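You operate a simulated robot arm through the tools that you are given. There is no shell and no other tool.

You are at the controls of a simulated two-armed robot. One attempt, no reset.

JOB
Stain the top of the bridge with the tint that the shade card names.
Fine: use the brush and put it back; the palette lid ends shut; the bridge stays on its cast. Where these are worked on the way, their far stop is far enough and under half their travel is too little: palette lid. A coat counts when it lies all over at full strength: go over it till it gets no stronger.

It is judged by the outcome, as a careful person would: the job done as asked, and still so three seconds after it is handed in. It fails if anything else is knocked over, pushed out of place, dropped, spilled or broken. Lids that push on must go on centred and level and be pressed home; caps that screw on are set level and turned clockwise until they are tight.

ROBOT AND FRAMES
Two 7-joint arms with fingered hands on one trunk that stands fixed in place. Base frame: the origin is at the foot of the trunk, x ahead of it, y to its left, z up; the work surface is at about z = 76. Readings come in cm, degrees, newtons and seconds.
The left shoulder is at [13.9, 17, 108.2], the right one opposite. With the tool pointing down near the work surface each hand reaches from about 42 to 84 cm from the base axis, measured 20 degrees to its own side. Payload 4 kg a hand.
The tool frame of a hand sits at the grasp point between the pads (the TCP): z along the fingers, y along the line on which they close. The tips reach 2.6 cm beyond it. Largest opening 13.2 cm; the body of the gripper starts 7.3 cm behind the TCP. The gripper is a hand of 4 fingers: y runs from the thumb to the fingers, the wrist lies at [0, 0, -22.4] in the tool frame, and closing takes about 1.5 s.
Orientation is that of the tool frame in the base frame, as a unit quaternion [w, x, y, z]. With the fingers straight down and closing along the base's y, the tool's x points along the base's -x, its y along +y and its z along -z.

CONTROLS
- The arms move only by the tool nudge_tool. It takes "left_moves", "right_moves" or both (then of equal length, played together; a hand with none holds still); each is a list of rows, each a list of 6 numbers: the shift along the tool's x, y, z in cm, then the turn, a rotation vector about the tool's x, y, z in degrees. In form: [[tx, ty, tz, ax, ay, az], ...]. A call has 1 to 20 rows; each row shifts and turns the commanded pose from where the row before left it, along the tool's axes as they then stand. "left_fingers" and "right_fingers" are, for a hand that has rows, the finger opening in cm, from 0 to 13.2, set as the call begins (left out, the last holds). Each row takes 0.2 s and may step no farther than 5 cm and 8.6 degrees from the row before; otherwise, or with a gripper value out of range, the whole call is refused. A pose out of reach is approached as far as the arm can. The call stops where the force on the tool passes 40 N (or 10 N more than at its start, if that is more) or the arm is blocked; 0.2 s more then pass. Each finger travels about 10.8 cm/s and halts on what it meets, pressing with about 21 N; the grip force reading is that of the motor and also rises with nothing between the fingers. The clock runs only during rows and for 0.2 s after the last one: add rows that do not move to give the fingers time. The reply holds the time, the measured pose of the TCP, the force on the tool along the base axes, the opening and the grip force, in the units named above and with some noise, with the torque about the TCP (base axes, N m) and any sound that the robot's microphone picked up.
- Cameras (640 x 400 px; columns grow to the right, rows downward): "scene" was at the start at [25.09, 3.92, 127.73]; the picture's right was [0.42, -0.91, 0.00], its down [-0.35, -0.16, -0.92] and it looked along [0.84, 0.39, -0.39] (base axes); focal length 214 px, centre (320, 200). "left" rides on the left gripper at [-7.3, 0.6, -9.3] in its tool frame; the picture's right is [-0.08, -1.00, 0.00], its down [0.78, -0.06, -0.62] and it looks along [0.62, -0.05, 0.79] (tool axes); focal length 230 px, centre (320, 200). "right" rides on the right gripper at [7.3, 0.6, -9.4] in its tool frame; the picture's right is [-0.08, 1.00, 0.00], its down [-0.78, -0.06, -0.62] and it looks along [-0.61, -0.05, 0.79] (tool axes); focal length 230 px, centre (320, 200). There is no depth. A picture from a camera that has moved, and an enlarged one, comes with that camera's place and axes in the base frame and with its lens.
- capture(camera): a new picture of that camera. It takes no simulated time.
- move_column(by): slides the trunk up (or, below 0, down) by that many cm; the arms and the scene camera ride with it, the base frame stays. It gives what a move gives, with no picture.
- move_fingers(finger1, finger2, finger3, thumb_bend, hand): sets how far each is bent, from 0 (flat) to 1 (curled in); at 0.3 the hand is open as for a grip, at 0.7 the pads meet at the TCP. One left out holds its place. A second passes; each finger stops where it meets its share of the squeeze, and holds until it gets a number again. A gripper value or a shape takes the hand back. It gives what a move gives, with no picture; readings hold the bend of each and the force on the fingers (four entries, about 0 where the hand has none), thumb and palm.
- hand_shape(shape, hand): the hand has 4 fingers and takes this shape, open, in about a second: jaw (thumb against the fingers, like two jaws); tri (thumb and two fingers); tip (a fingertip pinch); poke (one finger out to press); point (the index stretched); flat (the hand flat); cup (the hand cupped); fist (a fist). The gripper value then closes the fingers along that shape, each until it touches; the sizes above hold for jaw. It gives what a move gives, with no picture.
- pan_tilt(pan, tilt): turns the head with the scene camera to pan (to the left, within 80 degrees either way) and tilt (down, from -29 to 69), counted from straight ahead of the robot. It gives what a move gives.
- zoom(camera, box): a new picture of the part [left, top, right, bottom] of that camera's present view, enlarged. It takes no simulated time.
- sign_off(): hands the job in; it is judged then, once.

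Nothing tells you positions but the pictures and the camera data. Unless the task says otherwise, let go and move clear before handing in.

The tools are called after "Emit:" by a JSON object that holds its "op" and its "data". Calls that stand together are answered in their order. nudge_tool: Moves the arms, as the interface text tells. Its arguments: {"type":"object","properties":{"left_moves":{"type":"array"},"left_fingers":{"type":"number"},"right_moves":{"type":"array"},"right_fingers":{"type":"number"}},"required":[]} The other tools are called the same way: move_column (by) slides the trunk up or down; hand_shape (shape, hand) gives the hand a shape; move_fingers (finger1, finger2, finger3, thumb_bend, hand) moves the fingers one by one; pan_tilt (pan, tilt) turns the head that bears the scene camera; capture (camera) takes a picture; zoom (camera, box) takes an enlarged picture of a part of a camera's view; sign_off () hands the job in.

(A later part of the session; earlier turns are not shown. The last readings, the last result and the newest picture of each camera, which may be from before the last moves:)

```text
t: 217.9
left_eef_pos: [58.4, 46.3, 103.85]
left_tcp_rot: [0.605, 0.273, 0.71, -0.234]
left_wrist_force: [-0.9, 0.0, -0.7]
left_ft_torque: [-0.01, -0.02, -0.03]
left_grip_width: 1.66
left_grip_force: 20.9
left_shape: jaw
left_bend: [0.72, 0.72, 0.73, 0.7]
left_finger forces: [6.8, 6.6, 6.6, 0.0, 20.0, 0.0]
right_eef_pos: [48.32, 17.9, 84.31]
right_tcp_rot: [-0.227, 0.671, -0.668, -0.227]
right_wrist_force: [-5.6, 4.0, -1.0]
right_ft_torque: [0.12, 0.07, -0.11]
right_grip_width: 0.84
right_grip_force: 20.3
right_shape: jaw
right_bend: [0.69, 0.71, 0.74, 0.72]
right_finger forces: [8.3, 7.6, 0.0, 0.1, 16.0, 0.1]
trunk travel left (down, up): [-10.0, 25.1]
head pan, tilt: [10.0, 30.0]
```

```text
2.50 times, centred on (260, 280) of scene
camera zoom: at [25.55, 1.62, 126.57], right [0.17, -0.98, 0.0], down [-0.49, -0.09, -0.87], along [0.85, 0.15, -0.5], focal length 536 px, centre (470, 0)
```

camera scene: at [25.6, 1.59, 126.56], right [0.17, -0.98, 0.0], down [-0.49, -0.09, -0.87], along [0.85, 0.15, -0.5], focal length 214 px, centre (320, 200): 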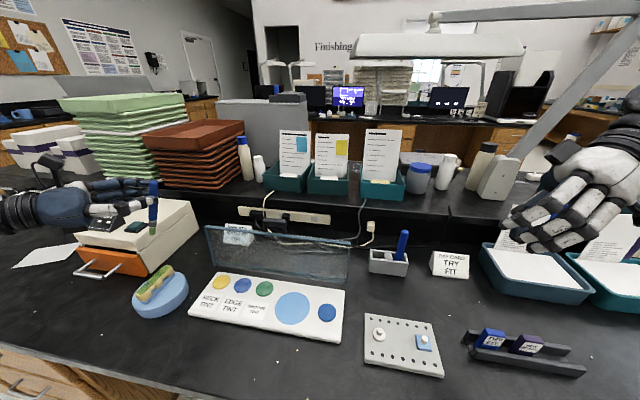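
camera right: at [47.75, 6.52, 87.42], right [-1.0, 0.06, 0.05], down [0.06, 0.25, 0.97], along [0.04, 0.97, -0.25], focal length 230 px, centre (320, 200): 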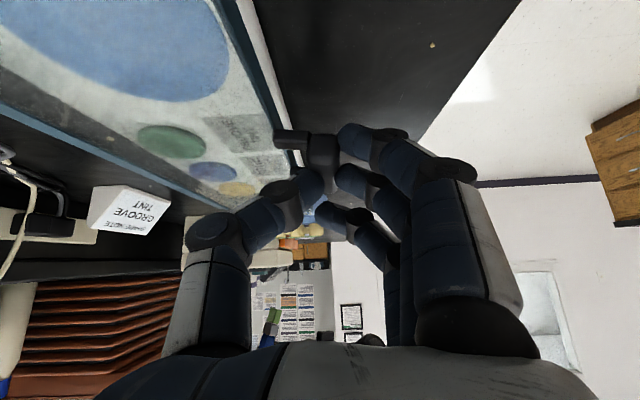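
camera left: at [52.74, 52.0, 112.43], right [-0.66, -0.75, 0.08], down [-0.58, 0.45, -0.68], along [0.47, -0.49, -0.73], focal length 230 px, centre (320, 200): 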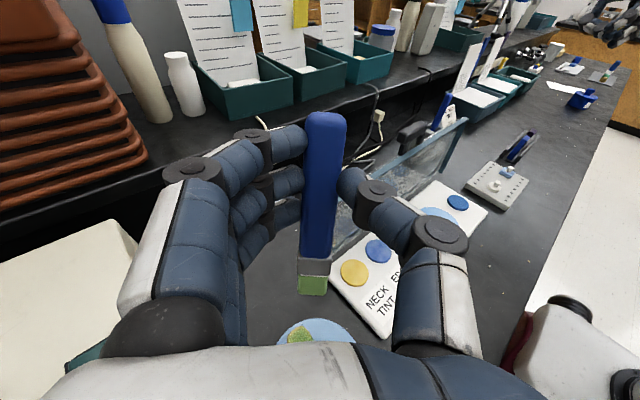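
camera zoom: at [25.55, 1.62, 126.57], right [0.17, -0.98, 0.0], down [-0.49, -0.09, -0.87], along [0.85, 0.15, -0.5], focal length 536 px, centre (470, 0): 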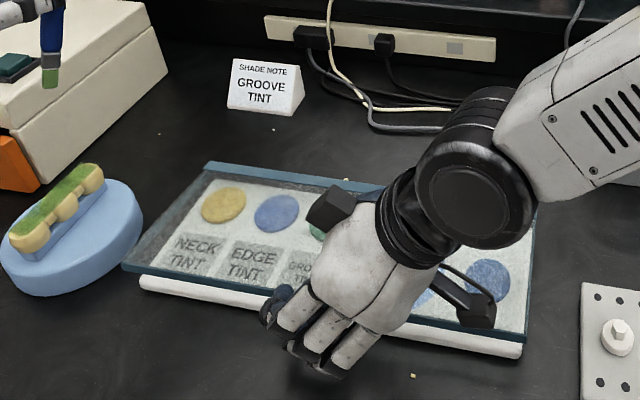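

Emit:
{"op": "nudge_tool", "data": {"right_moves": [[0.669, 0.35, 0.856, 0, 0, 0], [0.677, 0.25, 0.866, 0, 0, 0], [0.511, 0.1, 0.654, 0, 0, 0], [0, 0, 0, 0, 0, 0]]}}

Emit:
{"op": "capture", "data": {"camera": "right"}}

Emit:
{"op": "zoom", "data": {"camera": "scene", "box": [160, 200, 360, 360]}}

```text
t: 218.9
left_eef_pos: [58.3, 45.96, 104.1]
left_tcp_rot: [0.605, 0.276, 0.709, -0.234]
left_wrist_force: [0.0, -0.8, -1.4]
left_ft_torque: [0.02, 0.0, -0.01]
left_grip_width: 1.68
left_grip_force: 20.8
left_shape: jaw
left_bend: [0.72, 0.72, 0.73, 0.7]
left_finger forces: [6.8, 6.7, 6.5, 0.0, 20.0, 0.0]
right_eef_pos: [47.85, 18.04, 82.2]
right_tcp_rot: [-0.238, 0.669, -0.666, -0.229]
right_wrist_force: [-4.4, -12.0, 27.0]
right_ft_torque: [-0.04, 0.19, -0.19]
right_grip_width: 1.14
right_grip_force: 20.8
right_shape: jaw
right_bend: [0.71, 0.72, 0.74, 0.72]
right_finger forces: [10.2, 12.6, 0.0, 0.1, 43.3, 0.0]
trunk travel left (down, up): [-10.0, 25.1]
head pan, tilt: [10.0, 30.0]
stopped in row 4 (right hand): the force on the tool passed its limit at 42 N (the readings are from after the stop); the commanded pose is now the measured one
```

```text
taken
camera right: at [47.34, 6.53, 85.02], right [-1.0, 0.06, 0.03], down [0.05, 0.23, 0.97], along [0.05, 0.97, -0.23], focal length 230 px, centre (320, 200)
```

right: 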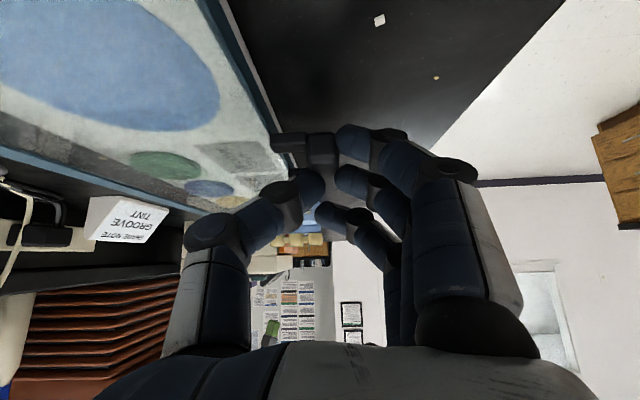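

```text
2.50 times, centred on (260, 280) of scene
camera zoom: at [25.42, 1.35, 126.62], right [0.17, -0.98, 0.0], down [-0.49, -0.09, -0.87], along [0.85, 0.15, -0.5], focal length 536 px, centre (470, 0)
```

zoom: 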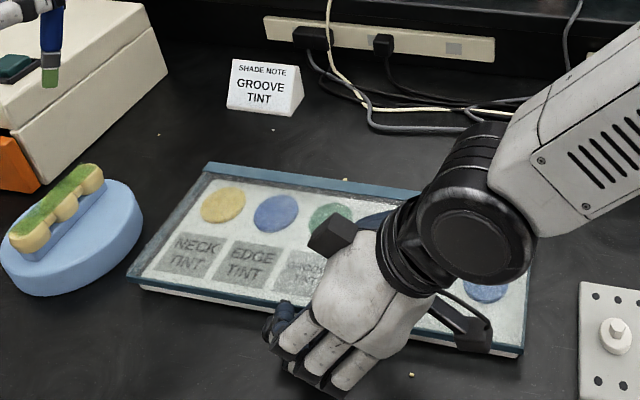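

The lid is down on its seat. I'll open the fingers and back straight out.

Emit:
{"op": "nudge_tool", "data": {"right_moves": [[0, 0, 0, 0, 0, 0], [0, 0, 0, 0, 0, 0], [0, 0, 0, 0, 0, 0], [0, 0, 0, 0, 0, 0]], "right_fingers": 3.2}}

Emit:
{"op": "capture", "data": {"camera": "right"}}

Emit:
{"op": "zoom", "data": {"camera": "scene", "box": [160, 200, 360, 360]}}

```text
t: 219.9
left_eef_pos: [58.14, 46.21, 104.04]
left_tcp_rot: [0.605, 0.274, 0.71, -0.233]
left_wrist_force: [-0.5, -0.7, -0.6]
left_ft_torque: [0.02, 0.01, 0.0]
left_grip_width: 1.68
left_grip_force: 21.1
left_shape: jaw
left_bend: [0.72, 0.72, 0.73, 0.7]
left_finger forces: [6.9, 6.7, 6.4, 0.0, 20.0, 0.0]
right_eef_pos: [47.76, 18.06, 81.88]
right_tcp_rot: [-0.235, 0.67, -0.667, -0.227]
right_wrist_force: [-6.3, 4.6, 24.6]
right_ft_torque: [0.18, -0.13, 0.09]
right_grip_width: 2.78
right_grip_force: 0.0
right_shape: jaw
right_bend: [0.73, 0.73, 0.73, 0.76]
right_finger forces: [0.0, 0.1, 0.0, 0.1, 21.1, 0.0]
trunk travel left (down, up): [-10.0, 25.1]
head pan, tilt: [10.0, 30.0]
```

```text
taken
camera right: at [47.24, 6.63, 84.86], right [-1.0, 0.06, 0.04], down [0.05, 0.24, 0.97], along [0.05, 0.97, -0.24], focal length 230 px, centre (320, 200)
```

right: 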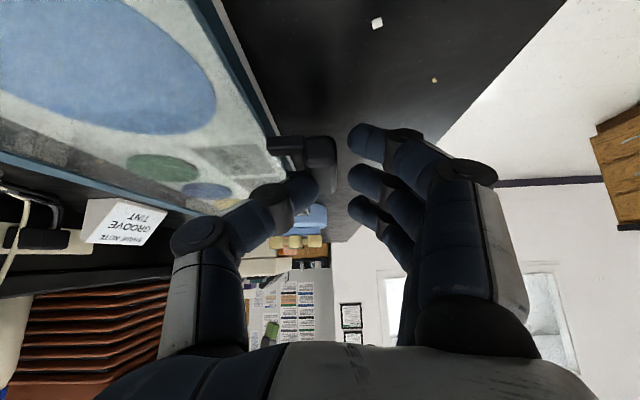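

```text
2.50 times, centred on (260, 280) of scene
camera zoom: at [25.39, 1.56, 126.62], right [0.17, -0.98, 0.0], down [-0.49, -0.09, -0.87], along [0.85, 0.15, -0.5], focal length 536 px, centre (470, 0)
```

zoom: 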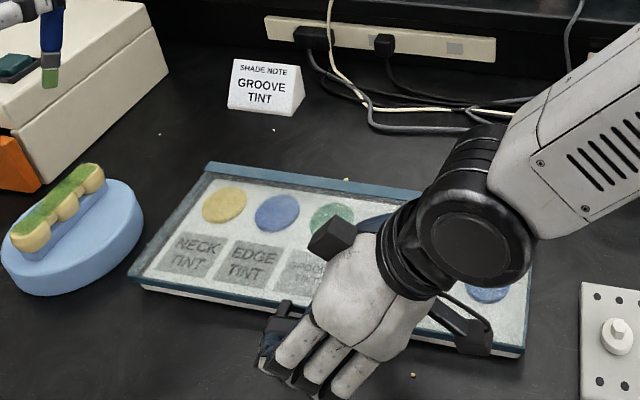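

Emit:
{"op": "nudge_tool", "data": {"right_moves": [[-0.3, 0, -0.4, 0, 0, 0], [-0.62, 0, -0.79, 0, 0, 0], [-0.62, 0, -0.79, 0, 0, 0], [0, 0, 0, 0, 0, 0]]}}

Emit:
{"op": "capture", "data": {"camera": "right"}}

Emit:
{"op": "zoom", "data": {"camera": "scene", "box": [160, 200, 360, 360]}}

```text
t: 220.9
left_eef_pos: [58.34, 46.13, 103.94]
left_tcp_rot: [0.605, 0.275, 0.71, -0.234]
left_wrist_force: [-0.5, 1.2, -0.6]
left_ft_torque: [0.03, -0.01, 0.01]
left_grip_width: 1.68
left_grip_force: 20.8
left_shape: jaw
left_bend: [0.72, 0.72, 0.73, 0.7]
left_finger forces: [6.8, 6.7, 6.5, 0.1, 20.1, 0.0]
right_eef_pos: [47.88, 17.9, 84.24]
right_tcp_rot: [-0.234, 0.669, -0.668, -0.227]
right_wrist_force: [0.1, -0.6, 0.2]
right_ft_torque: [0.0, 0.01, 0.01]
right_grip_width: 3.14
right_grip_force: 0.1
right_shape: jaw
right_bend: [0.73, 0.73, 0.73, 0.7]
right_finger forces: [0.0, 0.0, 0.0, 0.0, 0.0, 0.0]
trunk travel left (down, up): [-10.0, 25.1]
head pan, tilt: [10.0, 30.0]
```

```text
taken
camera right: at [47.35, 6.61, 87.25], right [-1.0, 0.06, 0.04], down [0.05, 0.24, 0.97], along [0.05, 0.97, -0.24], focal length 230 px, centre (320, 200)
```

right: 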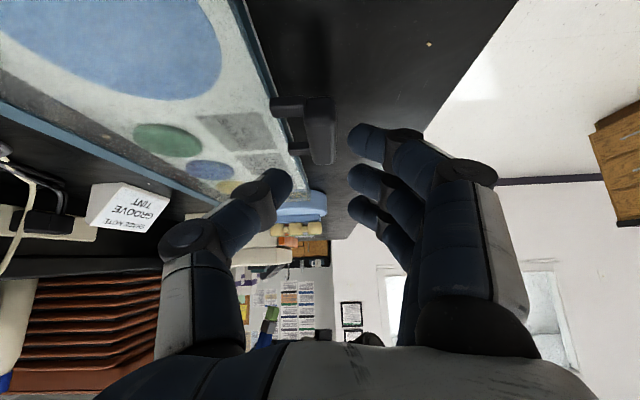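

```text
2.50 times, centred on (260, 280) of scene
camera zoom: at [25.61, 1.58, 126.56], right [0.17, -0.98, 0.0], down [-0.49, -0.09, -0.87], along [0.85, 0.15, -0.5], focal length 536 px, centre (470, 0)
```

zoom: 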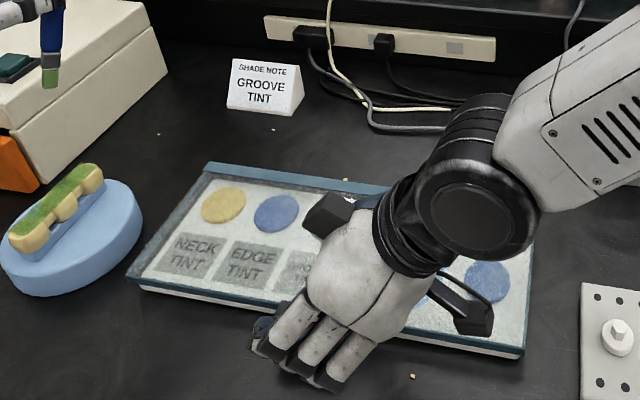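

Released cleanly and the lid is shut. Retracting the right hand up and off to the right.

Emit:
{"op": "nudge_tool", "data": {"right_moves": [[0.52, 0, -4.2, 0, 0, 0], [0.52, 0, -4.2, 0, 0, 0], [0.52, 0, -4.2, 0, 0, 0], [0.52, 0, -4.2, 0, 0, 0], [2.23, -0.5, -3.65, 0, 0, 0], [2.23, -0.5, -3.65, 0, 0, 0], [2.23, -0.5, -3.65, 0, 0, 0], [2.23, -0.5, -3.65, 0, 0, 0], [2.23, -0.5, -3.65, 0, 0, 0], [2.23, -0.5, -3.65, 0, 0, 0], [2.23, -0.5, -3.65, 0, 0, 0], [2.23, -0.5, -3.65, 0, 0, 0], [0, 0, 0, 0, 0, 0]]}}

Emit:
{"op": "capture", "data": {"camera": "scene"}}

Emit:
{"op": "zoom", "data": {"camera": "scene", "box": [110, 210, 360, 380]}}

Emit:
{"op": "capture", "data": {"camera": "left"}}

```text
t: 223.7
left_eef_pos: [58.46, 46.15, 103.81]
left_tcp_rot: [0.605, 0.274, 0.71, -0.235]
left_wrist_force: [-0.4, -1.2, -1.2]
left_ft_torque: [0.03, 0.01, 0.01]
left_grip_width: 1.66
left_grip_force: 21.0
left_shape: jaw
left_bend: [0.72, 0.72, 0.73, 0.7]
left_finger forces: [6.7, 6.8, 6.5, 0.1, 20.0, 0.0]
right_eef_pos: [51.46, -26.1, 108.3]
right_tcp_rot: [-0.233, 0.669, -0.668, -0.228]
right_wrist_force: [0.0, 0.1, -0.6]
right_ft_torque: [0.0, 0.0, 0.0]
right_grip_width: 3.17
right_grip_force: 0.0
right_shape: jaw
right_bend: [0.73, 0.73, 0.73, 0.7]
right_finger forces: [0.1, 0.0, 0.0, 0.0, 0.0, 0.0]
trunk travel left (down, up): [-10.0, 25.1]
head pan, tilt: [10.0, 30.0]
```

```text
taken
camera scene: at [25.61, 1.58, 126.56], right [0.17, -0.98, 0.0], down [-0.49, -0.09, -0.87], along [0.85, 0.15, -0.5], focal length 214 px, centre (320, 200)
```

scene: 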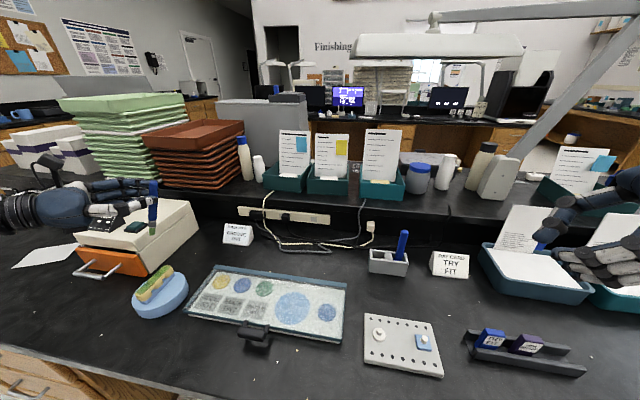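

```text
2.35 times, centred on (235, 295) of scene
camera zoom: at [25.61, 1.58, 126.56], right [0.17, -0.98, 0.0], down [-0.49, -0.09, -0.87], along [0.85, 0.15, -0.5], focal length 505 px, centre (520, -24)
```

zoom: 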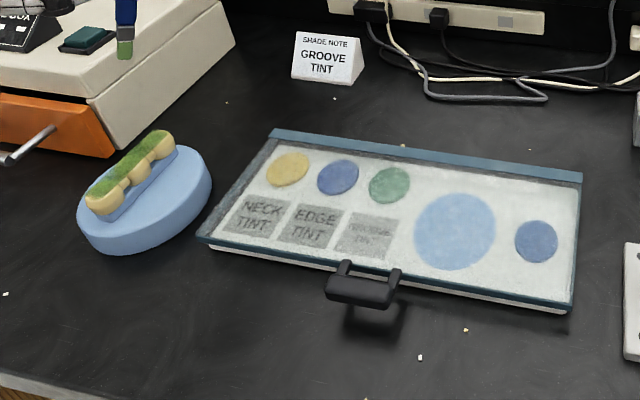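

```text
taken
camera left: at [52.75, 52.0, 112.41], right [-0.66, -0.75, 0.08], down [-0.58, 0.45, -0.68], along [0.47, -0.49, -0.73], focal length 230 px, centre (320, 200)
```

left: 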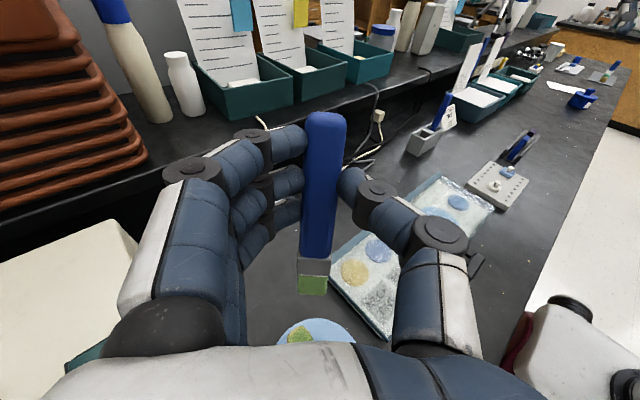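

The lid is closed and the palette hasn't shifted. Next I'll carry the brush toward the stand, turning the hand so the flat brush lines up with its slot (centre about 73.7, -7.3) and hangs close to vertical.

Emit:
{"op": "nudge_tool", "data": {"left_moves": [[-0.05, -2.39, 3.04, 0, 0, 0], [-0.05, -2.39, 3.04, 0, 0, 0], [-0.05, -2.39, 3.04, 0, 0, 0], [-0.05, -2.39, 3.04, 0, 0, 0], [-0.05, -2.39, 3.04, 0, 0, 0], [-0.05, -2.39, 3.04, 0, 0, 0], [-0.05, -2.39, 3.04, 0, 0, 0], [-0.05, -2.39, 3.04, 0, 0, 0], [0, 0, 0, -6.8, -2.25, -0.54], [0, 0, 0, -6.8, -2.25, -0.54], [0, 0, 0, -6.8, -2.25, -0.54], [0, 0, 0, -6.8, -2.25, -0.54], [0, 0, 0, 0, 0, 0]]}}

Emit:
{"op": "capture", "data": {"camera": "left"}}

Emit:
{"op": "capture", "data": {"camera": "scene"}}

```text
t: 226.5
left_eef_pos: [63.36, 15.61, 100.51]
left_tcp_rot: [0.702, 0.093, 0.7, -0.092]
left_wrist_force: [0.4, -0.3, 0.0]
left_ft_torque: [0.03, 0.02, 0.02]
left_grip_width: 1.67
left_grip_force: 21.0
left_shape: jaw
left_bend: [0.72, 0.72, 0.73, 0.7]
left_finger forces: [6.6, 6.5, 6.4, 0.0, 19.2, 0.0]
right_eef_pos: [51.39, -26.08, 108.24]
right_tcp_rot: [-0.234, 0.67, -0.667, -0.228]
right_wrist_force: [1.4, 0.1, 0.1]
right_ft_torque: [0.01, -0.03, -0.01]
right_grip_width: 3.17
right_grip_force: 0.1
right_shape: jaw
right_bend: [0.73, 0.73, 0.73, 0.7]
right_finger forces: [0.1, 0.1, 0.0, 0.1, 0.0, 0.1]
trunk travel left (down, up): [-10.0, 25.1]
head pan, tilt: [10.0, 30.0]
```

```text
taken
camera left: at [54.42, 18.56, 107.64], right [-0.26, -0.96, 0.08], down [-0.61, 0.1, -0.79], along [0.75, -0.25, -0.61], focal length 230 px, centre (320, 200)
```

left: 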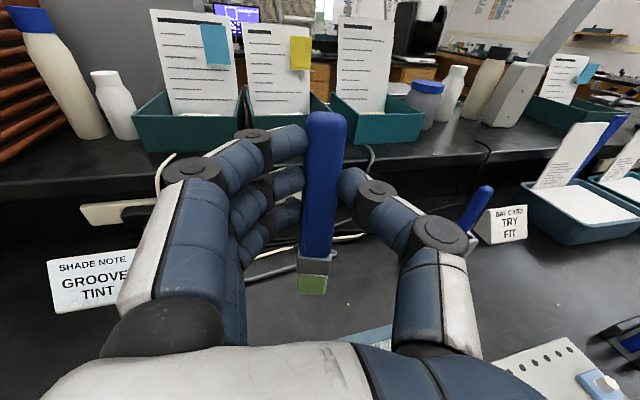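

```text
taken
camera scene: at [25.55, 1.43, 126.59], right [0.17, -0.98, 0.0], down [-0.49, -0.09, -0.87], along [0.85, 0.15, -0.5], focal length 214 px, centre (320, 200)
```

scene: 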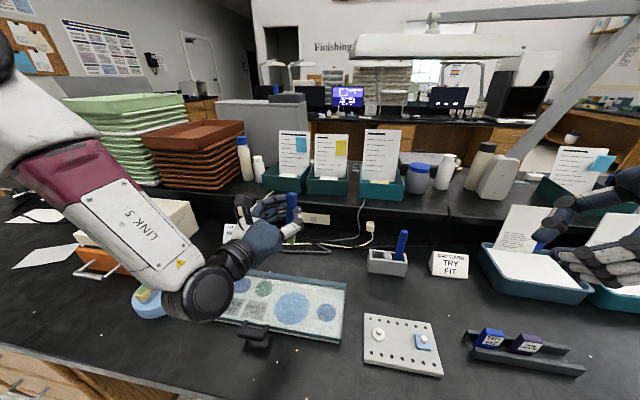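

Emit:
{"op": "nudge_tool", "data": {"left_moves": [[0.92, -3.27, 2.45, 0, 0, 0], [0.92, -3.27, 2.45, 0, 0, 0], [0.92, -3.27, 2.45, 0, 0, 0], [0.92, -3.27, 2.45, 0, 0, 0], [0, 0, 0, 0, 0, 0]]}}

Emit:
{"op": "capture", "data": {"camera": "left"}}

Emit:
{"op": "capture", "data": {"camera": "scene"}}

```text
t: 227.7
left_eef_pos: [69.04, 0.32, 96.75]
left_tcp_rot: [0.701, 0.092, 0.701, -0.093]
left_wrist_force: [-0.3, -0.2, 0.0]
left_ft_torque: [0.01, 0.03, 0.01]
left_grip_width: 1.67
left_grip_force: 20.9
left_shape: jaw
left_bend: [0.72, 0.72, 0.73, 0.7]
left_finger forces: [6.3, 6.2, 5.7, 0.0, 18.2, 0.0]
right_eef_pos: [51.44, -26.18, 108.33]
right_tcp_rot: [-0.234, 0.67, -0.667, -0.228]
right_wrist_force: [1.2, 0.4, 0.4]
right_ft_torque: [0.0, 0.01, -0.01]
right_grip_width: 3.18
right_grip_force: 0.1
right_shape: jaw
right_bend: [0.73, 0.73, 0.73, 0.7]
right_finger forces: [0.0, 0.0, 0.0, 0.0, 0.1, 0.1]
trunk travel left (down, up): [-10.0, 25.1]
head pan, tilt: [10.0, 30.0]
```

```text
taken
camera left: at [60.2, 3.28, 103.88], right [-0.26, -0.96, 0.08], down [-0.61, 0.1, -0.79], along [0.75, -0.25, -0.61], focal length 230 px, centre (320, 200)
```

left: 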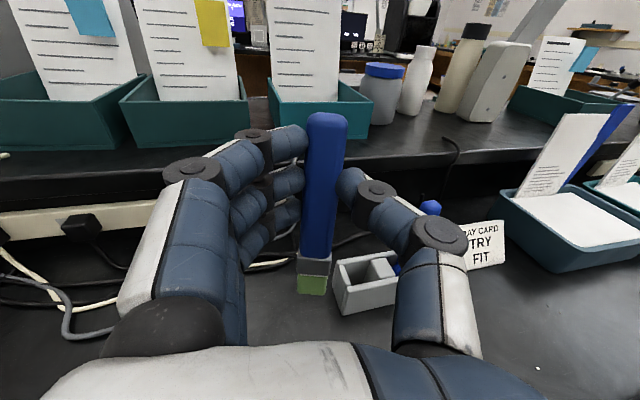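

```text
taken
camera scene: at [25.58, 1.55, 126.58], right [0.17, -0.98, 0.0], down [-0.49, -0.09, -0.87], along [0.85, 0.15, -0.5], focal length 214 px, centre (320, 200)
```

scene: 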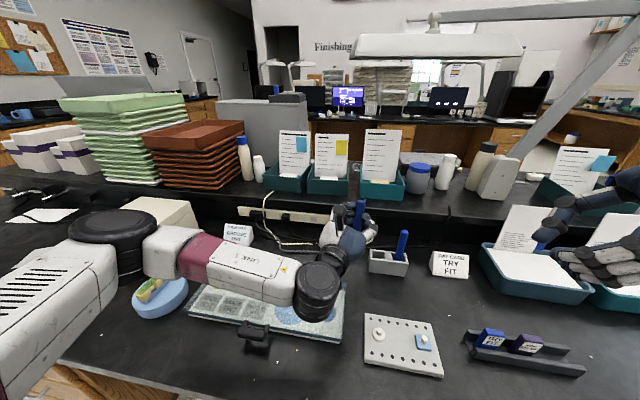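

The orientation is reachable. My forearm is now fairly low over the palette and bridge, so I'll raise the trunk a bit to lift the elbow before going lower.

Emit:
{"op": "move_column", "data": {"by": 10}}

Emit:
{"op": "capture", "data": {"camera": "scene"}}

Emit:
{"op": "capture", "data": {"camera": "left"}}

```text
t: 229.0
left_eef_pos: [69.52, 0.7, 106.62]
left_tcp_rot: [0.701, 0.091, 0.702, -0.093]
left_wrist_force: [0.8, -0.4, 0.3]
left_ft_torque: [-0.02, -0.04, -0.02]
left_grip_width: 1.68
left_grip_force: 20.9
left_shape: jaw
left_bend: [0.72, 0.72, 0.73, 0.7]
left_finger forces: [6.3, 6.2, 5.8, 0.0, 18.4, 0.1]
right_eef_pos: [51.82, -26.08, 118.03]
right_tcp_rot: [-0.233, 0.67, -0.667, -0.228]
right_wrist_force: [0.4, -0.7, -0.5]
right_ft_torque: [-0.02, 0.01, 0.03]
right_grip_width: 3.19
right_grip_force: 0.0
right_shape: jaw
right_bend: [0.73, 0.73, 0.73, 0.7]
right_finger forces: [0.0, 0.1, 0.0, 0.1, 0.0, 0.0]
trunk travel left (down, up): [-20.0, 15.1]
head pan, tilt: [10.0, 30.0]
```

```text
taken
camera scene: at [16.53, 1.57, 137.36], right [0.17, -0.98, 0.0], down [-0.49, -0.09, -0.87], along [0.85, 0.15, -0.5], focal length 214 px, centre (320, 200)
```

scene: 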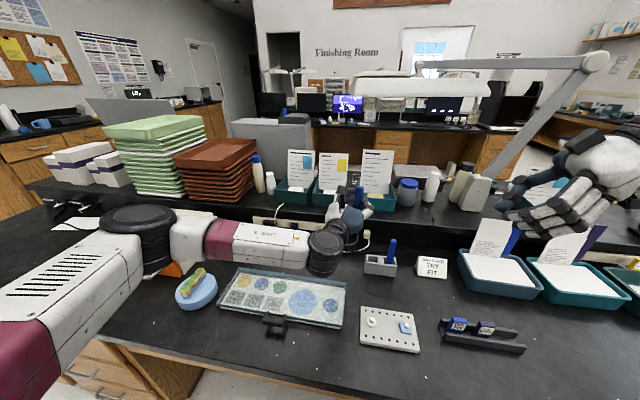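

```text
taken
camera left: at [60.56, 3.6, 113.83], right [-0.26, -0.96, 0.08], down [-0.61, 0.1, -0.78], along [0.75, -0.25, -0.62], focal length 230 px, centre (320, 200)
```

left: 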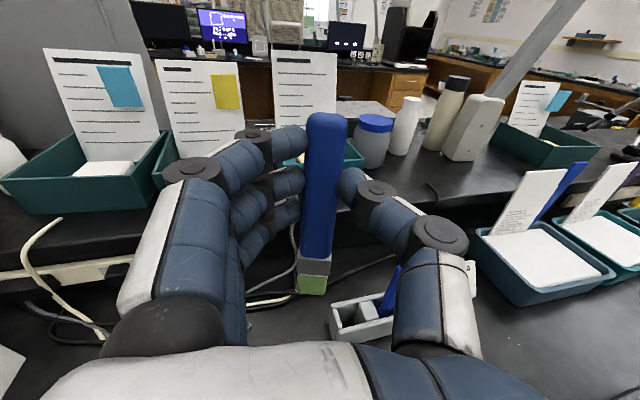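

Emit:
{"op": "nudge_tool", "data": {"left_moves": [[2.9, -1.67, 1.28, 0, 0, 0], [2.9, -1.67, 1.28, 0, 0, 0], [2.9, -1.67, 1.28, 0, 0, 0], [2.9, -1.67, 1.28, 0, 0, 0], [0, 0, 0, 0, 0, 0]]}}

Emit:
{"op": "capture", "data": {"camera": "left"}}

Emit:
{"op": "capture", "data": {"camera": "scene"}}

Emit:
{"op": "zoom", "data": {"camera": "scene", "box": [310, 180, 430, 290]}}

```text
t: 230.2
left_eef_pos: [72.69, -6.99, 95.06]
left_tcp_rot: [0.701, 0.092, 0.701, -0.093]
left_wrist_force: [-0.3, 0.0, 0.3]
left_ft_torque: [-0.01, 0.03, -0.02]
left_grip_width: 1.68
left_grip_force: 21.4
left_shape: jaw
left_bend: [0.72, 0.72, 0.73, 0.7]
left_finger forces: [6.3, 6.3, 5.8, 0.0, 18.3, 0.0]
right_eef_pos: [51.86, -25.97, 118.24]
right_tcp_rot: [-0.234, 0.669, -0.667, -0.228]
right_wrist_force: [0.1, -0.8, -0.9]
right_ft_torque: [-0.05, -0.01, 0.02]
right_grip_width: 3.18
right_grip_force: 0.1
right_shape: jaw
right_bend: [0.73, 0.73, 0.73, 0.7]
right_finger forces: [0.0, 0.2, 0.1, 0.0, 0.0, 0.0]
trunk travel left (down, up): [-20.0, 15.1]
head pan, tilt: [10.0, 30.0]
```

```text
taken
camera left: at [63.69, -4.08, 102.2], right [-0.26, -0.96, 0.08], down [-0.61, 0.1, -0.79], along [0.75, -0.25, -0.61], focal length 230 px, centre (320, 200)
```

left: 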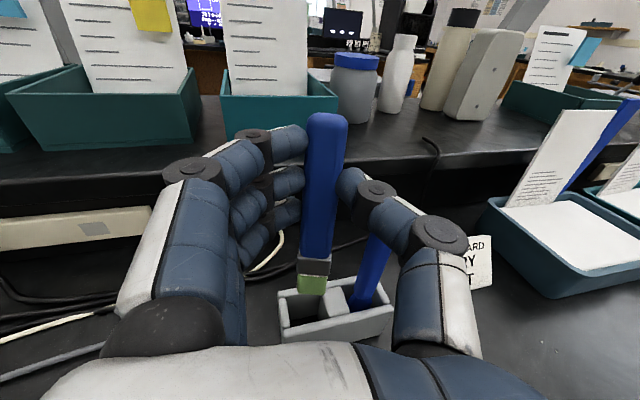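

```text
taken
camera scene: at [16.42, 1.59, 137.39], right [0.17, -0.98, 0.0], down [-0.49, -0.09, -0.87], along [0.85, 0.15, -0.5], focal length 214 px, centre (320, 200)
```

scene: 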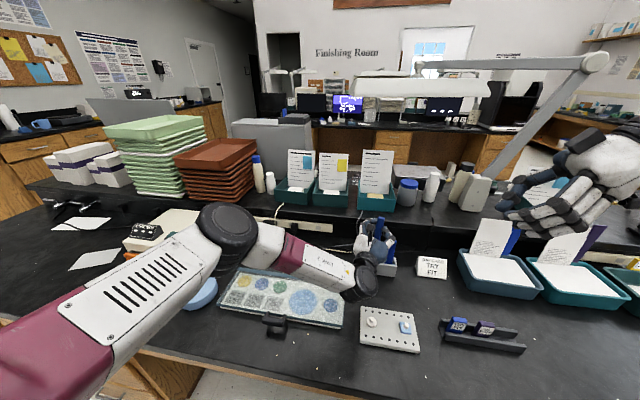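

```text
3.64 times, centred on (370, 235) of scene
camera zoom: at [16.42, 1.59, 137.39], right [0.17, -0.98, 0.0], down [-0.49, -0.09, -0.87], along [0.85, 0.15, -0.5], focal length 780 px, centre (138, 73)
```

zoom: 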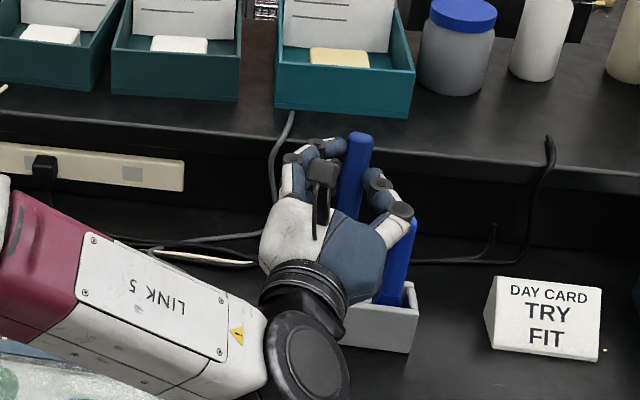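

Emit:
{"op": "zoom", "data": {"camera": "left", "box": [250, 230, 410, 350]}}

```text
3.33 times, centred on (330, 290) of left
camera zoom: at [63.69, -4.08, 102.2], right [-0.26, -0.96, 0.08], down [-0.61, 0.1, -0.79], along [0.75, -0.25, -0.61], focal length 767 px, centre (287, -100)
```

zoom: 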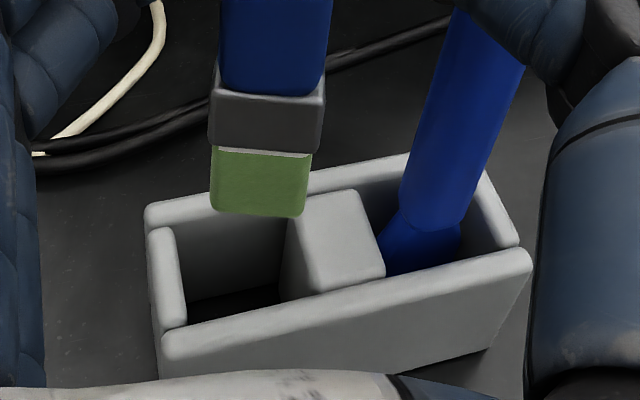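

The view into the slot is clear. Slot centre is (73.7, -7.0) and the brush tip is at about (73.1, -7.2). I'll square the hand's yaw to the slot and centre the tip.

Emit:
{"op": "nudge_tool", "data": {"left_moves": [[0, 0, 0, -6, 0, 0], [0, 0, 0, -6, 0, 0], [0, 0.13, 0.2, 0, 0, 0], [0, 0, 0, 0, 0, 0]]}}

Emit:
{"op": "zoom", "data": {"camera": "left", "box": [250, 230, 410, 350]}}

Emit:
{"op": "zoom", "data": {"camera": "scene", "box": [310, 180, 430, 290]}}

```text
t: 231.2
left_eef_pos: [72.9, -6.97, 95.23]
left_tcp_rot: [0.707, 0.018, 0.706, -0.019]
left_wrist_force: [-0.1, 0.2, -0.7]
left_ft_torque: [-0.02, -0.01, 0.03]
left_grip_width: 1.67
left_grip_force: 20.7
left_shape: jaw
left_bend: [0.72, 0.72, 0.73, 0.7]
left_finger forces: [6.3, 6.2, 5.8, 0.1, 18.3, 0.1]
right_eef_pos: [51.74, -25.92, 118.16]
right_tcp_rot: [-0.234, 0.669, -0.668, -0.227]
right_wrist_force: [0.4, -1.2, -0.4]
right_ft_torque: [-0.03, 0.0, 0.03]
right_grip_width: 3.15
right_grip_force: 0.1
right_shape: jaw
right_bend: [0.73, 0.73, 0.73, 0.7]
right_finger forces: [0.0, 0.1, 0.1, 0.0, 0.0, 0.0]
trunk travel left (down, up): [-20.0, 15.1]
head pan, tilt: [10.0, 30.0]
```

```text
3.33 times, centred on (330, 290) of left
camera zoom: at [63.51, -5.97, 102.33], right [-0.05, -1.0, 0.08], down [-0.62, -0.03, -0.79], along [0.78, -0.09, -0.61], focal length 767 px, centre (287, -100)
```

zoom: 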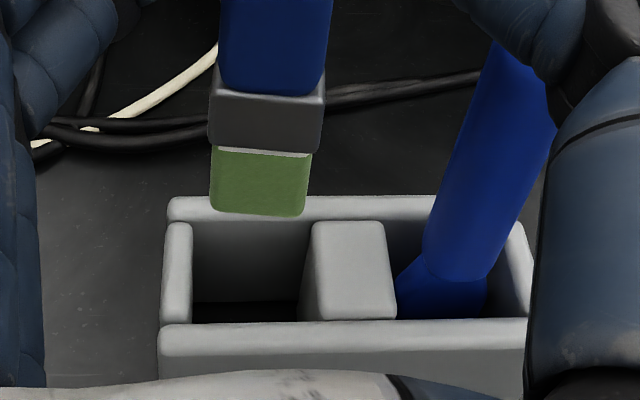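

```text
3.64 times, centred on (370, 235) of scene
camera zoom: at [16.44, 1.57, 137.39], right [0.17, -0.98, 0.0], down [-0.49, -0.09, -0.87], along [0.85, 0.15, -0.5], focal length 780 px, centre (138, 73)
```

zoom: 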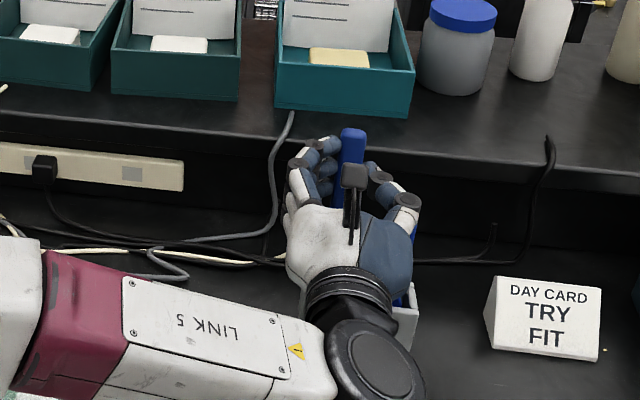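

Well aligned. I'll lower to just above the rim and check.

Emit:
{"op": "nudge_tool", "data": {"left_moves": [[1.5, 0, 0, 0, 0, 0], [1.5, 0, 0, 0, 0, 0], [1.0, 0, 0, 0, 0, 0], [0, 0, 0, 0, 0, 0]]}}

Emit:
{"op": "zoom", "data": {"camera": "left", "box": [250, 220, 410, 340]}}

Emit:
{"op": "capture", "data": {"camera": "scene"}}

```text
t: 232.2
left_eef_pos: [72.84, -7.1, 91.28]
left_tcp_rot: [0.707, 0.017, 0.707, -0.018]
left_wrist_force: [0.7, 0.4, -1.6]
left_ft_torque: [-0.02, -0.01, 0.01]
left_grip_width: 1.62
left_grip_force: 21.2
left_shape: jaw
left_bend: [0.72, 0.72, 0.73, 0.7]
left_finger forces: [6.3, 6.2, 5.8, 0.0, 18.3, 0.0]
right_eef_pos: [51.72, -25.98, 118.32]
right_tcp_rot: [-0.235, 0.669, -0.667, -0.228]
right_wrist_force: [-0.9, -0.7, 0.0]
right_ft_torque: [0.02, -0.02, -0.01]
right_grip_width: 3.17
right_grip_force: 0.1
right_shape: jaw
right_bend: [0.73, 0.73, 0.73, 0.7]
right_finger forces: [0.1, 0.0, 0.0, 0.0, 0.1, 0.0]
trunk travel left (down, up): [-20.0, 15.1]
head pan, tilt: [10.0, 30.0]
```

```text
3.33 times, centred on (330, 280) of left
camera zoom: at [63.45, -5.97, 98.41], right [-0.05, -1.0, 0.08], down [-0.62, -0.03, -0.79], along [0.78, -0.09, -0.61], focal length 767 px, centre (287, -67)
```

zoom: 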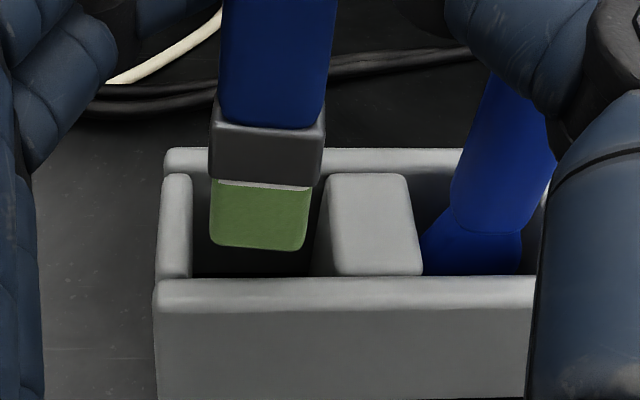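

```text
taken
camera scene: at [16.43, 1.57, 137.39], right [0.17, -0.98, 0.0], down [-0.49, -0.09, -0.87], along [0.85, 0.15, -0.5], focal length 214 px, centre (320, 200)
```

scene: 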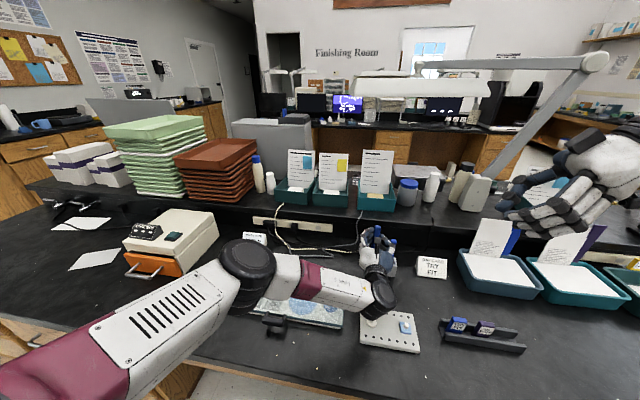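

Emit:
{"op": "zoom", "data": {"camera": "scene", "box": [330, 260, 430, 360]}}

Emit:
{"op": "capture", "data": {"camera": "right"}}

```text
4.00 times, centred on (380, 310) of scene
camera zoom: at [16.43, 1.57, 137.39], right [0.17, -0.98, 0.0], down [-0.49, -0.09, -0.87], along [0.85, 0.15, -0.5], focal length 858 px, centre (80, -240)
```

zoom: 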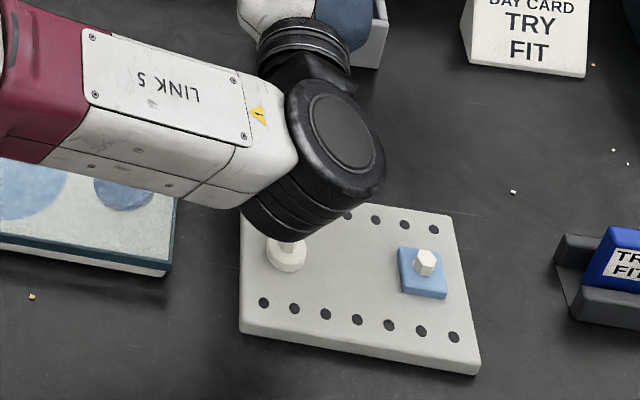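

```text
taken
camera right: at [51.14, -37.48, 121.2], right [-1.0, 0.06, 0.04], down [0.05, 0.24, 0.97], along [0.05, 0.97, -0.24], focal length 230 px, centre (320, 200)
```

right: 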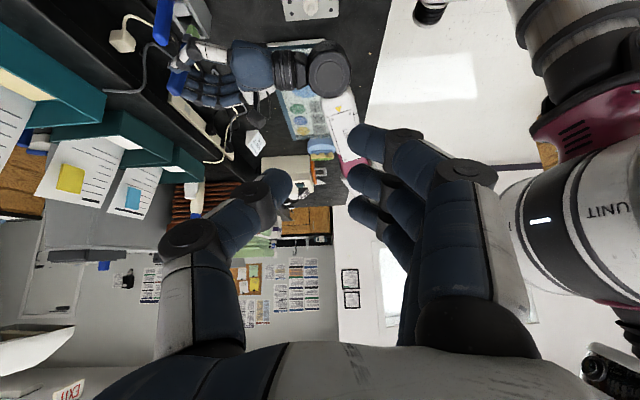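

My wrist would pass close above a peg on the neighbouring plate, so I'll turn the hand slightly to shift the wrist away from it and lower in small steps while watching that gap.

Emit:
{"op": "nudge_tool", "data": {"left_moves": [[0, 0, 0, 3, 0, 0], [1.0, 0, 0, 0, 0, 0], [1.0, 0, 0, 0, 0, 0], [0, 0, 0, 0, 0, 0]]}}

Emit:
{"op": "zoom", "data": {"camera": "left", "box": [250, 220, 410, 340]}}

Emit:
{"op": "zoom", "data": {"camera": "scene", "box": [330, 260, 430, 360]}}

```text
t: 233.2
left_eef_pos: [72.63, -7.02, 89.18]
left_tcp_rot: [0.705, 0.037, 0.707, -0.038]
left_wrist_force: [-2.7, 3.2, 15.5]
left_ft_torque: [-0.04, -0.2, -0.03]
left_grip_width: 1.52
left_grip_force: 21.0
left_shape: jaw
left_bend: [0.72, 0.72, 0.73, 0.71]
left_finger forces: [6.5, 5.2, 4.9, 0.1, 15.2, 0.0]
right_eef_pos: [51.58, -26.0, 118.27]
right_tcp_rot: [-0.233, 0.67, -0.667, -0.228]
right_wrist_force: [0.4, 0.4, 0.0]
right_ft_torque: [0.02, 0.0, -0.01]
right_grip_width: 3.16
right_grip_force: 0.1
right_shape: jaw
right_bend: [0.73, 0.73, 0.73, 0.7]
right_finger forces: [0.1, 0.1, 0.0, 0.0, 0.0, 0.1]
trunk travel left (down, up): [-20.0, 15.1]
head pan, tilt: [10.0, 30.0]
```

```text
3.33 times, centred on (330, 280) of left
camera zoom: at [63.43, -5.47, 96.29], right [-0.11, -0.99, 0.08], down [-0.62, 0.0, -0.78], along [0.78, -0.13, -0.62], focal length 767 px, centre (287, -67)
```

zoom: 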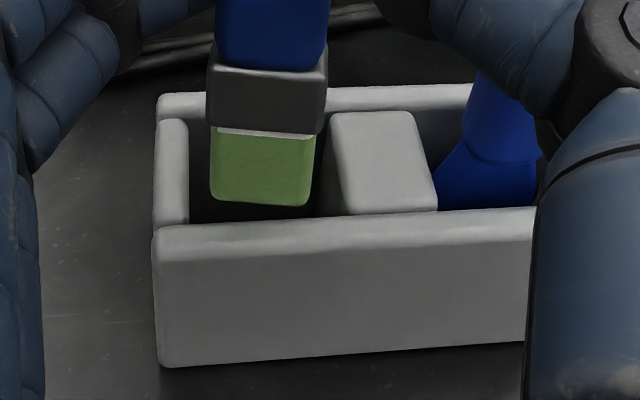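

```text
4.00 times, centred on (380, 310) of scene
camera zoom: at [16.37, 1.6, 137.38], right [0.17, -0.98, 0.0], down [-0.49, -0.09, -0.87], along [0.85, 0.15, -0.5], focal length 858 px, centre (80, -240)
```

zoom: 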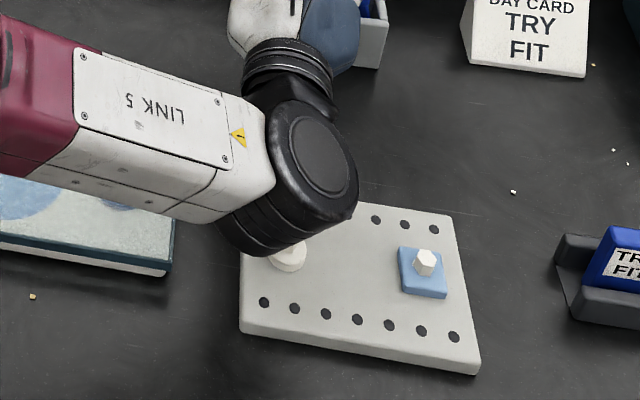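

The ferrule just touched the slot's divider edge on the right. I'll back up, shift left slightly, square up, and try again.

Emit:
{"op": "nudge_tool", "data": {"left_moves": [[-0.6, 0, 0, 0, 0, 0], [-0.6, 0, 0, -2, 0, 0], [0, 0.2, 0.15, 0, 0, 0], [0, 0, 0, 0, 0, 0]]}}

Emit:
{"op": "zoom", "data": {"camera": "left", "box": [250, 220, 410, 340]}}

Emit:
{"op": "zoom", "data": {"camera": "scene", "box": [330, 230, 430, 330]}}

```text
t: 234.2
left_eef_pos: [72.92, -6.85, 90.37]
left_tcp_rot: [0.707, 0.025, 0.706, -0.026]
left_wrist_force: [0.5, -0.4, -0.8]
left_ft_torque: [0.01, 0.0, -0.01]
left_grip_width: 1.52
left_grip_force: 21.2
left_shape: jaw
left_bend: [0.72, 0.72, 0.73, 0.71]
left_finger forces: [5.8, 5.2, 5.6, 0.0, 16.6, 0.1]
right_eef_pos: [51.68, -26.03, 118.31]
right_tcp_rot: [-0.234, 0.669, -0.668, -0.227]
right_wrist_force: [-0.4, 0.2, -0.3]
right_ft_torque: [-0.01, 0.04, -0.03]
right_grip_width: 3.16
right_grip_force: 0.0
right_shape: jaw
right_bend: [0.73, 0.73, 0.73, 0.7]
right_finger forces: [0.0, 0.1, 0.0, 0.0, 0.0, 0.0]
trunk travel left (down, up): [-20.0, 15.1]
head pan, tilt: [10.0, 30.0]
```

```text
3.33 times, centred on (330, 280) of left
camera zoom: at [63.65, -5.62, 97.53], right [-0.07, -0.99, 0.08], down [-0.62, -0.02, -0.79], along [0.78, -0.1, -0.61], focal length 767 px, centre (287, -67)
```

zoom: 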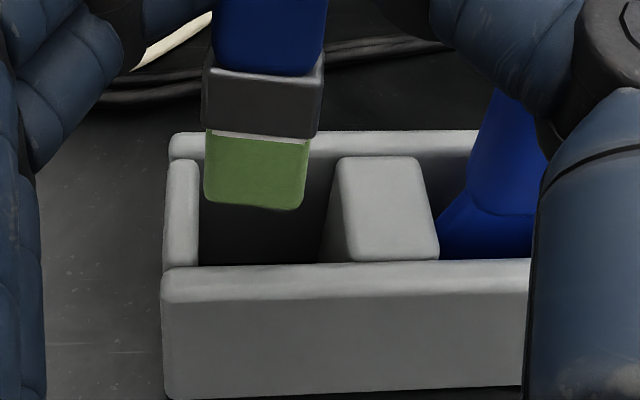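

```text
4.00 times, centred on (380, 280) of scene
camera zoom: at [16.43, 1.57, 137.39], right [0.17, -0.98, 0.0], down [-0.49, -0.09, -0.87], along [0.85, 0.15, -0.5], focal length 858 px, centre (80, -120)
```

zoom: 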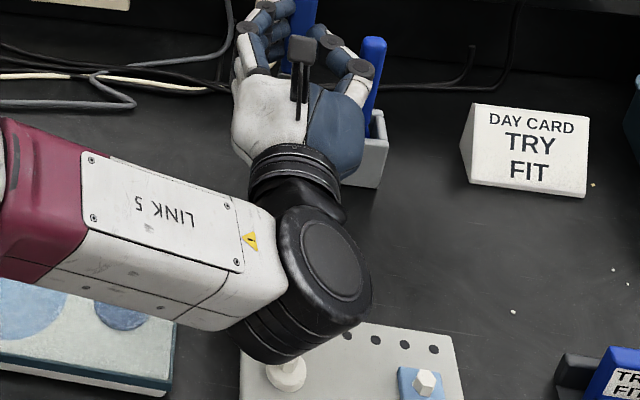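

Emit:
{"op": "capture", "data": {"camera": "left"}}

Emit:
{"op": "pan_tilt", "data": {"pan": -15, "tilt": 40}}

Emit:
{"op": "zoom", "data": {"camera": "scene", "box": [240, 100, 360, 200]}}

```text
taken
camera left: at [63.65, -5.62, 97.53], right [-0.07, -0.99, 0.08], down [-0.62, -0.02, -0.79], along [0.78, -0.1, -0.61], focal length 230 px, centre (320, 200)
```

left: 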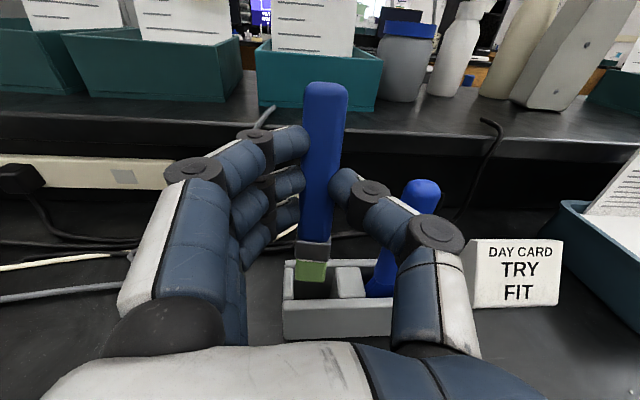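

```text
t: 235.1
left_eef_pos: [72.95, -6.8, 90.39]
left_tcp_rot: [0.707, 0.025, 0.707, -0.025]
left_wrist_force: [0.6, 0.3, 0.6]
left_ft_torque: [-0.01, 0.03, 0.0]
left_grip_width: 1.5
left_grip_force: 20.9
left_shape: jaw
left_bend: [0.72, 0.72, 0.73, 0.71]
left_finger forces: [5.8, 5.2, 5.5, 0.1, 16.6, 0.0]
right_eef_pos: [51.76, -26.06, 118.22]
right_tcp_rot: [-0.234, 0.669, -0.667, -0.228]
right_wrist_force: [0.0, 1.1, 0.5]
right_ft_torque: [0.01, 0.0, 0.0]
right_grip_width: 3.18
right_grip_force: 0.1
right_shape: jaw
right_bend: [0.73, 0.73, 0.73, 0.7]
right_finger forces: [0.0, 0.0, 0.1, 0.0, 0.0, 0.0]
trunk travel left (down, up): [-20.0, 15.1]
head pan, tilt: [-15.0, 40.0]
```

```text
4.00 times, centred on (300, 150) of scene
camera zoom: at [15.74, -2.18, 135.85], right [-0.26, -0.97, 0.0], down [-0.62, 0.17, -0.77], along [0.74, -0.2, -0.64], focal length 858 px, centre (400, 400)
```

zoom: 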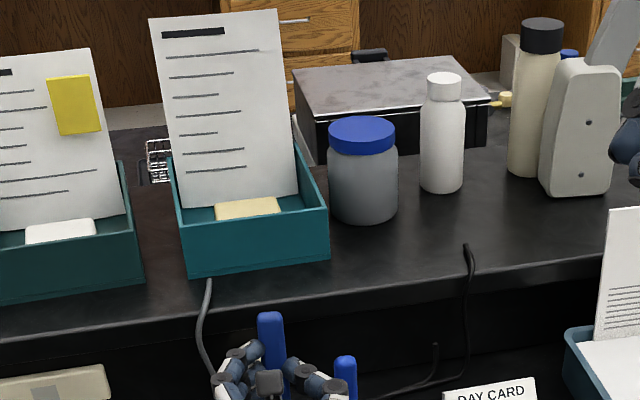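

Emit:
{"op": "nudge_tool", "data": {"left_moves": [[0, -0.1, -0.15, 0, 0, 0], [0.5, 0, 0, 0, 0, 0], [0.5, 0, 0, 0, 0, 0], [0, 0, 0, 0, 0, 0]]}}

Emit:
{"op": "zoom", "data": {"camera": "left", "box": [250, 220, 410, 340]}}

```text
t: 236.1
left_eef_pos: [72.85, -6.98, 89.38]
left_tcp_rot: [0.707, 0.025, 0.706, -0.025]
left_wrist_force: [0.3, -0.2, -0.7]
left_ft_torque: [-0.04, 0.0, 0.01]
left_grip_width: 1.49
left_grip_force: 21.7
left_shape: jaw
left_bend: [0.72, 0.72, 0.73, 0.71]
left_finger forces: [5.7, 5.3, 5.7, 0.0, 16.5, 0.0]
right_eef_pos: [51.76, -26.14, 118.13]
right_tcp_rot: [-0.234, 0.669, -0.667, -0.227]
right_wrist_force: [0.5, -0.7, 0.3]
right_ft_torque: [0.05, -0.03, 0.02]
right_grip_width: 3.16
right_grip_force: 0.1
right_shape: jaw
right_bend: [0.73, 0.73, 0.73, 0.7]
right_finger forces: [0.0, 0.0, 0.0, 0.0, 0.0, 0.1]
trunk travel left (down, up): [-20.0, 15.1]
head pan, tilt: [-15.0, 40.0]
```

```text
3.33 times, centred on (330, 280) of left
camera zoom: at [63.55, -5.72, 96.59], right [-0.07, -0.99, 0.08], down [-0.62, -0.02, -0.79], along [0.78, -0.1, -0.61], focal length 767 px, centre (287, -67)
```

zoom: 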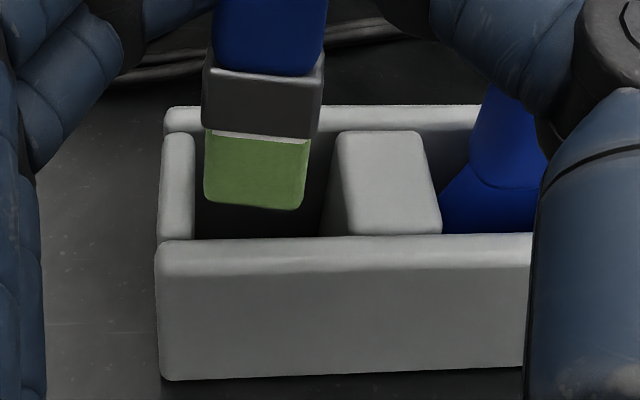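

Emit:
{"op": "nudge_tool", "data": {"left_moves": [[0.4, 0, 0, 0, 0, 0], [0, 0, 0, 0, 0, 0]]}}

Emit:
{"op": "nudge_tool", "data": {"left_moves": [[0.3, 0, 0, 0, 0, 0], [0, 0, 0, 0, 0, 0]]}}

Emit:
{"op": "zoom", "data": {"camera": "left", "box": [250, 220, 410, 340]}}

```text
t: 236.7
left_eef_pos: [72.94, -6.9, 89.07]
left_tcp_rot: [0.707, 0.024, 0.707, -0.025]
left_wrist_force: [0.3, 0.6, -0.3]
left_ft_torque: [-0.02, -0.01, 0.01]
left_grip_width: 1.51
left_grip_force: 21.1
left_shape: jaw
left_bend: [0.72, 0.72, 0.73, 0.71]
left_finger forces: [5.8, 5.1, 5.6, 0.0, 16.6, 0.0]
right_eef_pos: [51.73, -25.93, 118.3]
right_tcp_rot: [-0.234, 0.669, -0.668, -0.227]
right_wrist_force: [-0.4, -0.4, -0.1]
right_ft_torque: [0.01, -0.02, -0.02]
right_grip_width: 3.17
right_grip_force: 0.0
right_shape: jaw
right_bend: [0.73, 0.73, 0.73, 0.7]
right_finger forces: [0.0, 0.0, 0.1, 0.0, 0.1, 0.1]
trunk travel left (down, up): [-20.0, 15.1]
head pan, tilt: [-15.0, 40.0]
```

```text
t: 237.3
left_eef_pos: [73.04, -6.96, 88.66]
left_tcp_rot: [0.707, 0.024, 0.706, -0.025]
left_wrist_force: [-0.4, 0.4, -0.6]
left_ft_torque: [0.02, 0.03, 0.03]
left_grip_width: 1.5
left_grip_force: 21.5
left_shape: jaw
left_bend: [0.72, 0.72, 0.73, 0.71]
left_finger forces: [5.8, 5.2, 5.5, 0.0, 16.6, 0.1]
right_eef_pos: [51.67, -25.98, 118.09]
right_tcp_rot: [-0.234, 0.67, -0.667, -0.228]
right_wrist_force: [1.7, -0.2, 0.0]
right_ft_torque: [0.0, 0.02, -0.02]
right_grip_width: 3.18
right_grip_force: 0.0
right_shape: jaw
right_bend: [0.73, 0.73, 0.73, 0.7]
right_finger forces: [0.1, 0.1, 0.0, 0.0, 0.0, 0.1]
trunk travel left (down, up): [-20.0, 15.1]
head pan, tilt: [-15.0, 40.0]
```

```text
3.33 times, centred on (330, 280) of left
camera zoom: at [63.53, -5.7, 95.91], right [-0.07, -0.99, 0.08], down [-0.62, -0.02, -0.79], along [0.78, -0.1, -0.61], focal length 767 px, centre (287, -67)
```

zoom: 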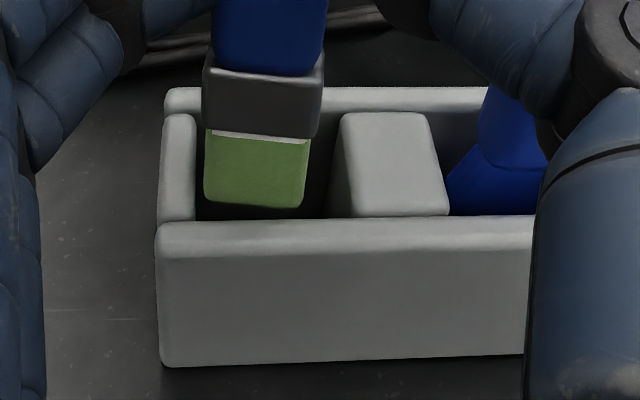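

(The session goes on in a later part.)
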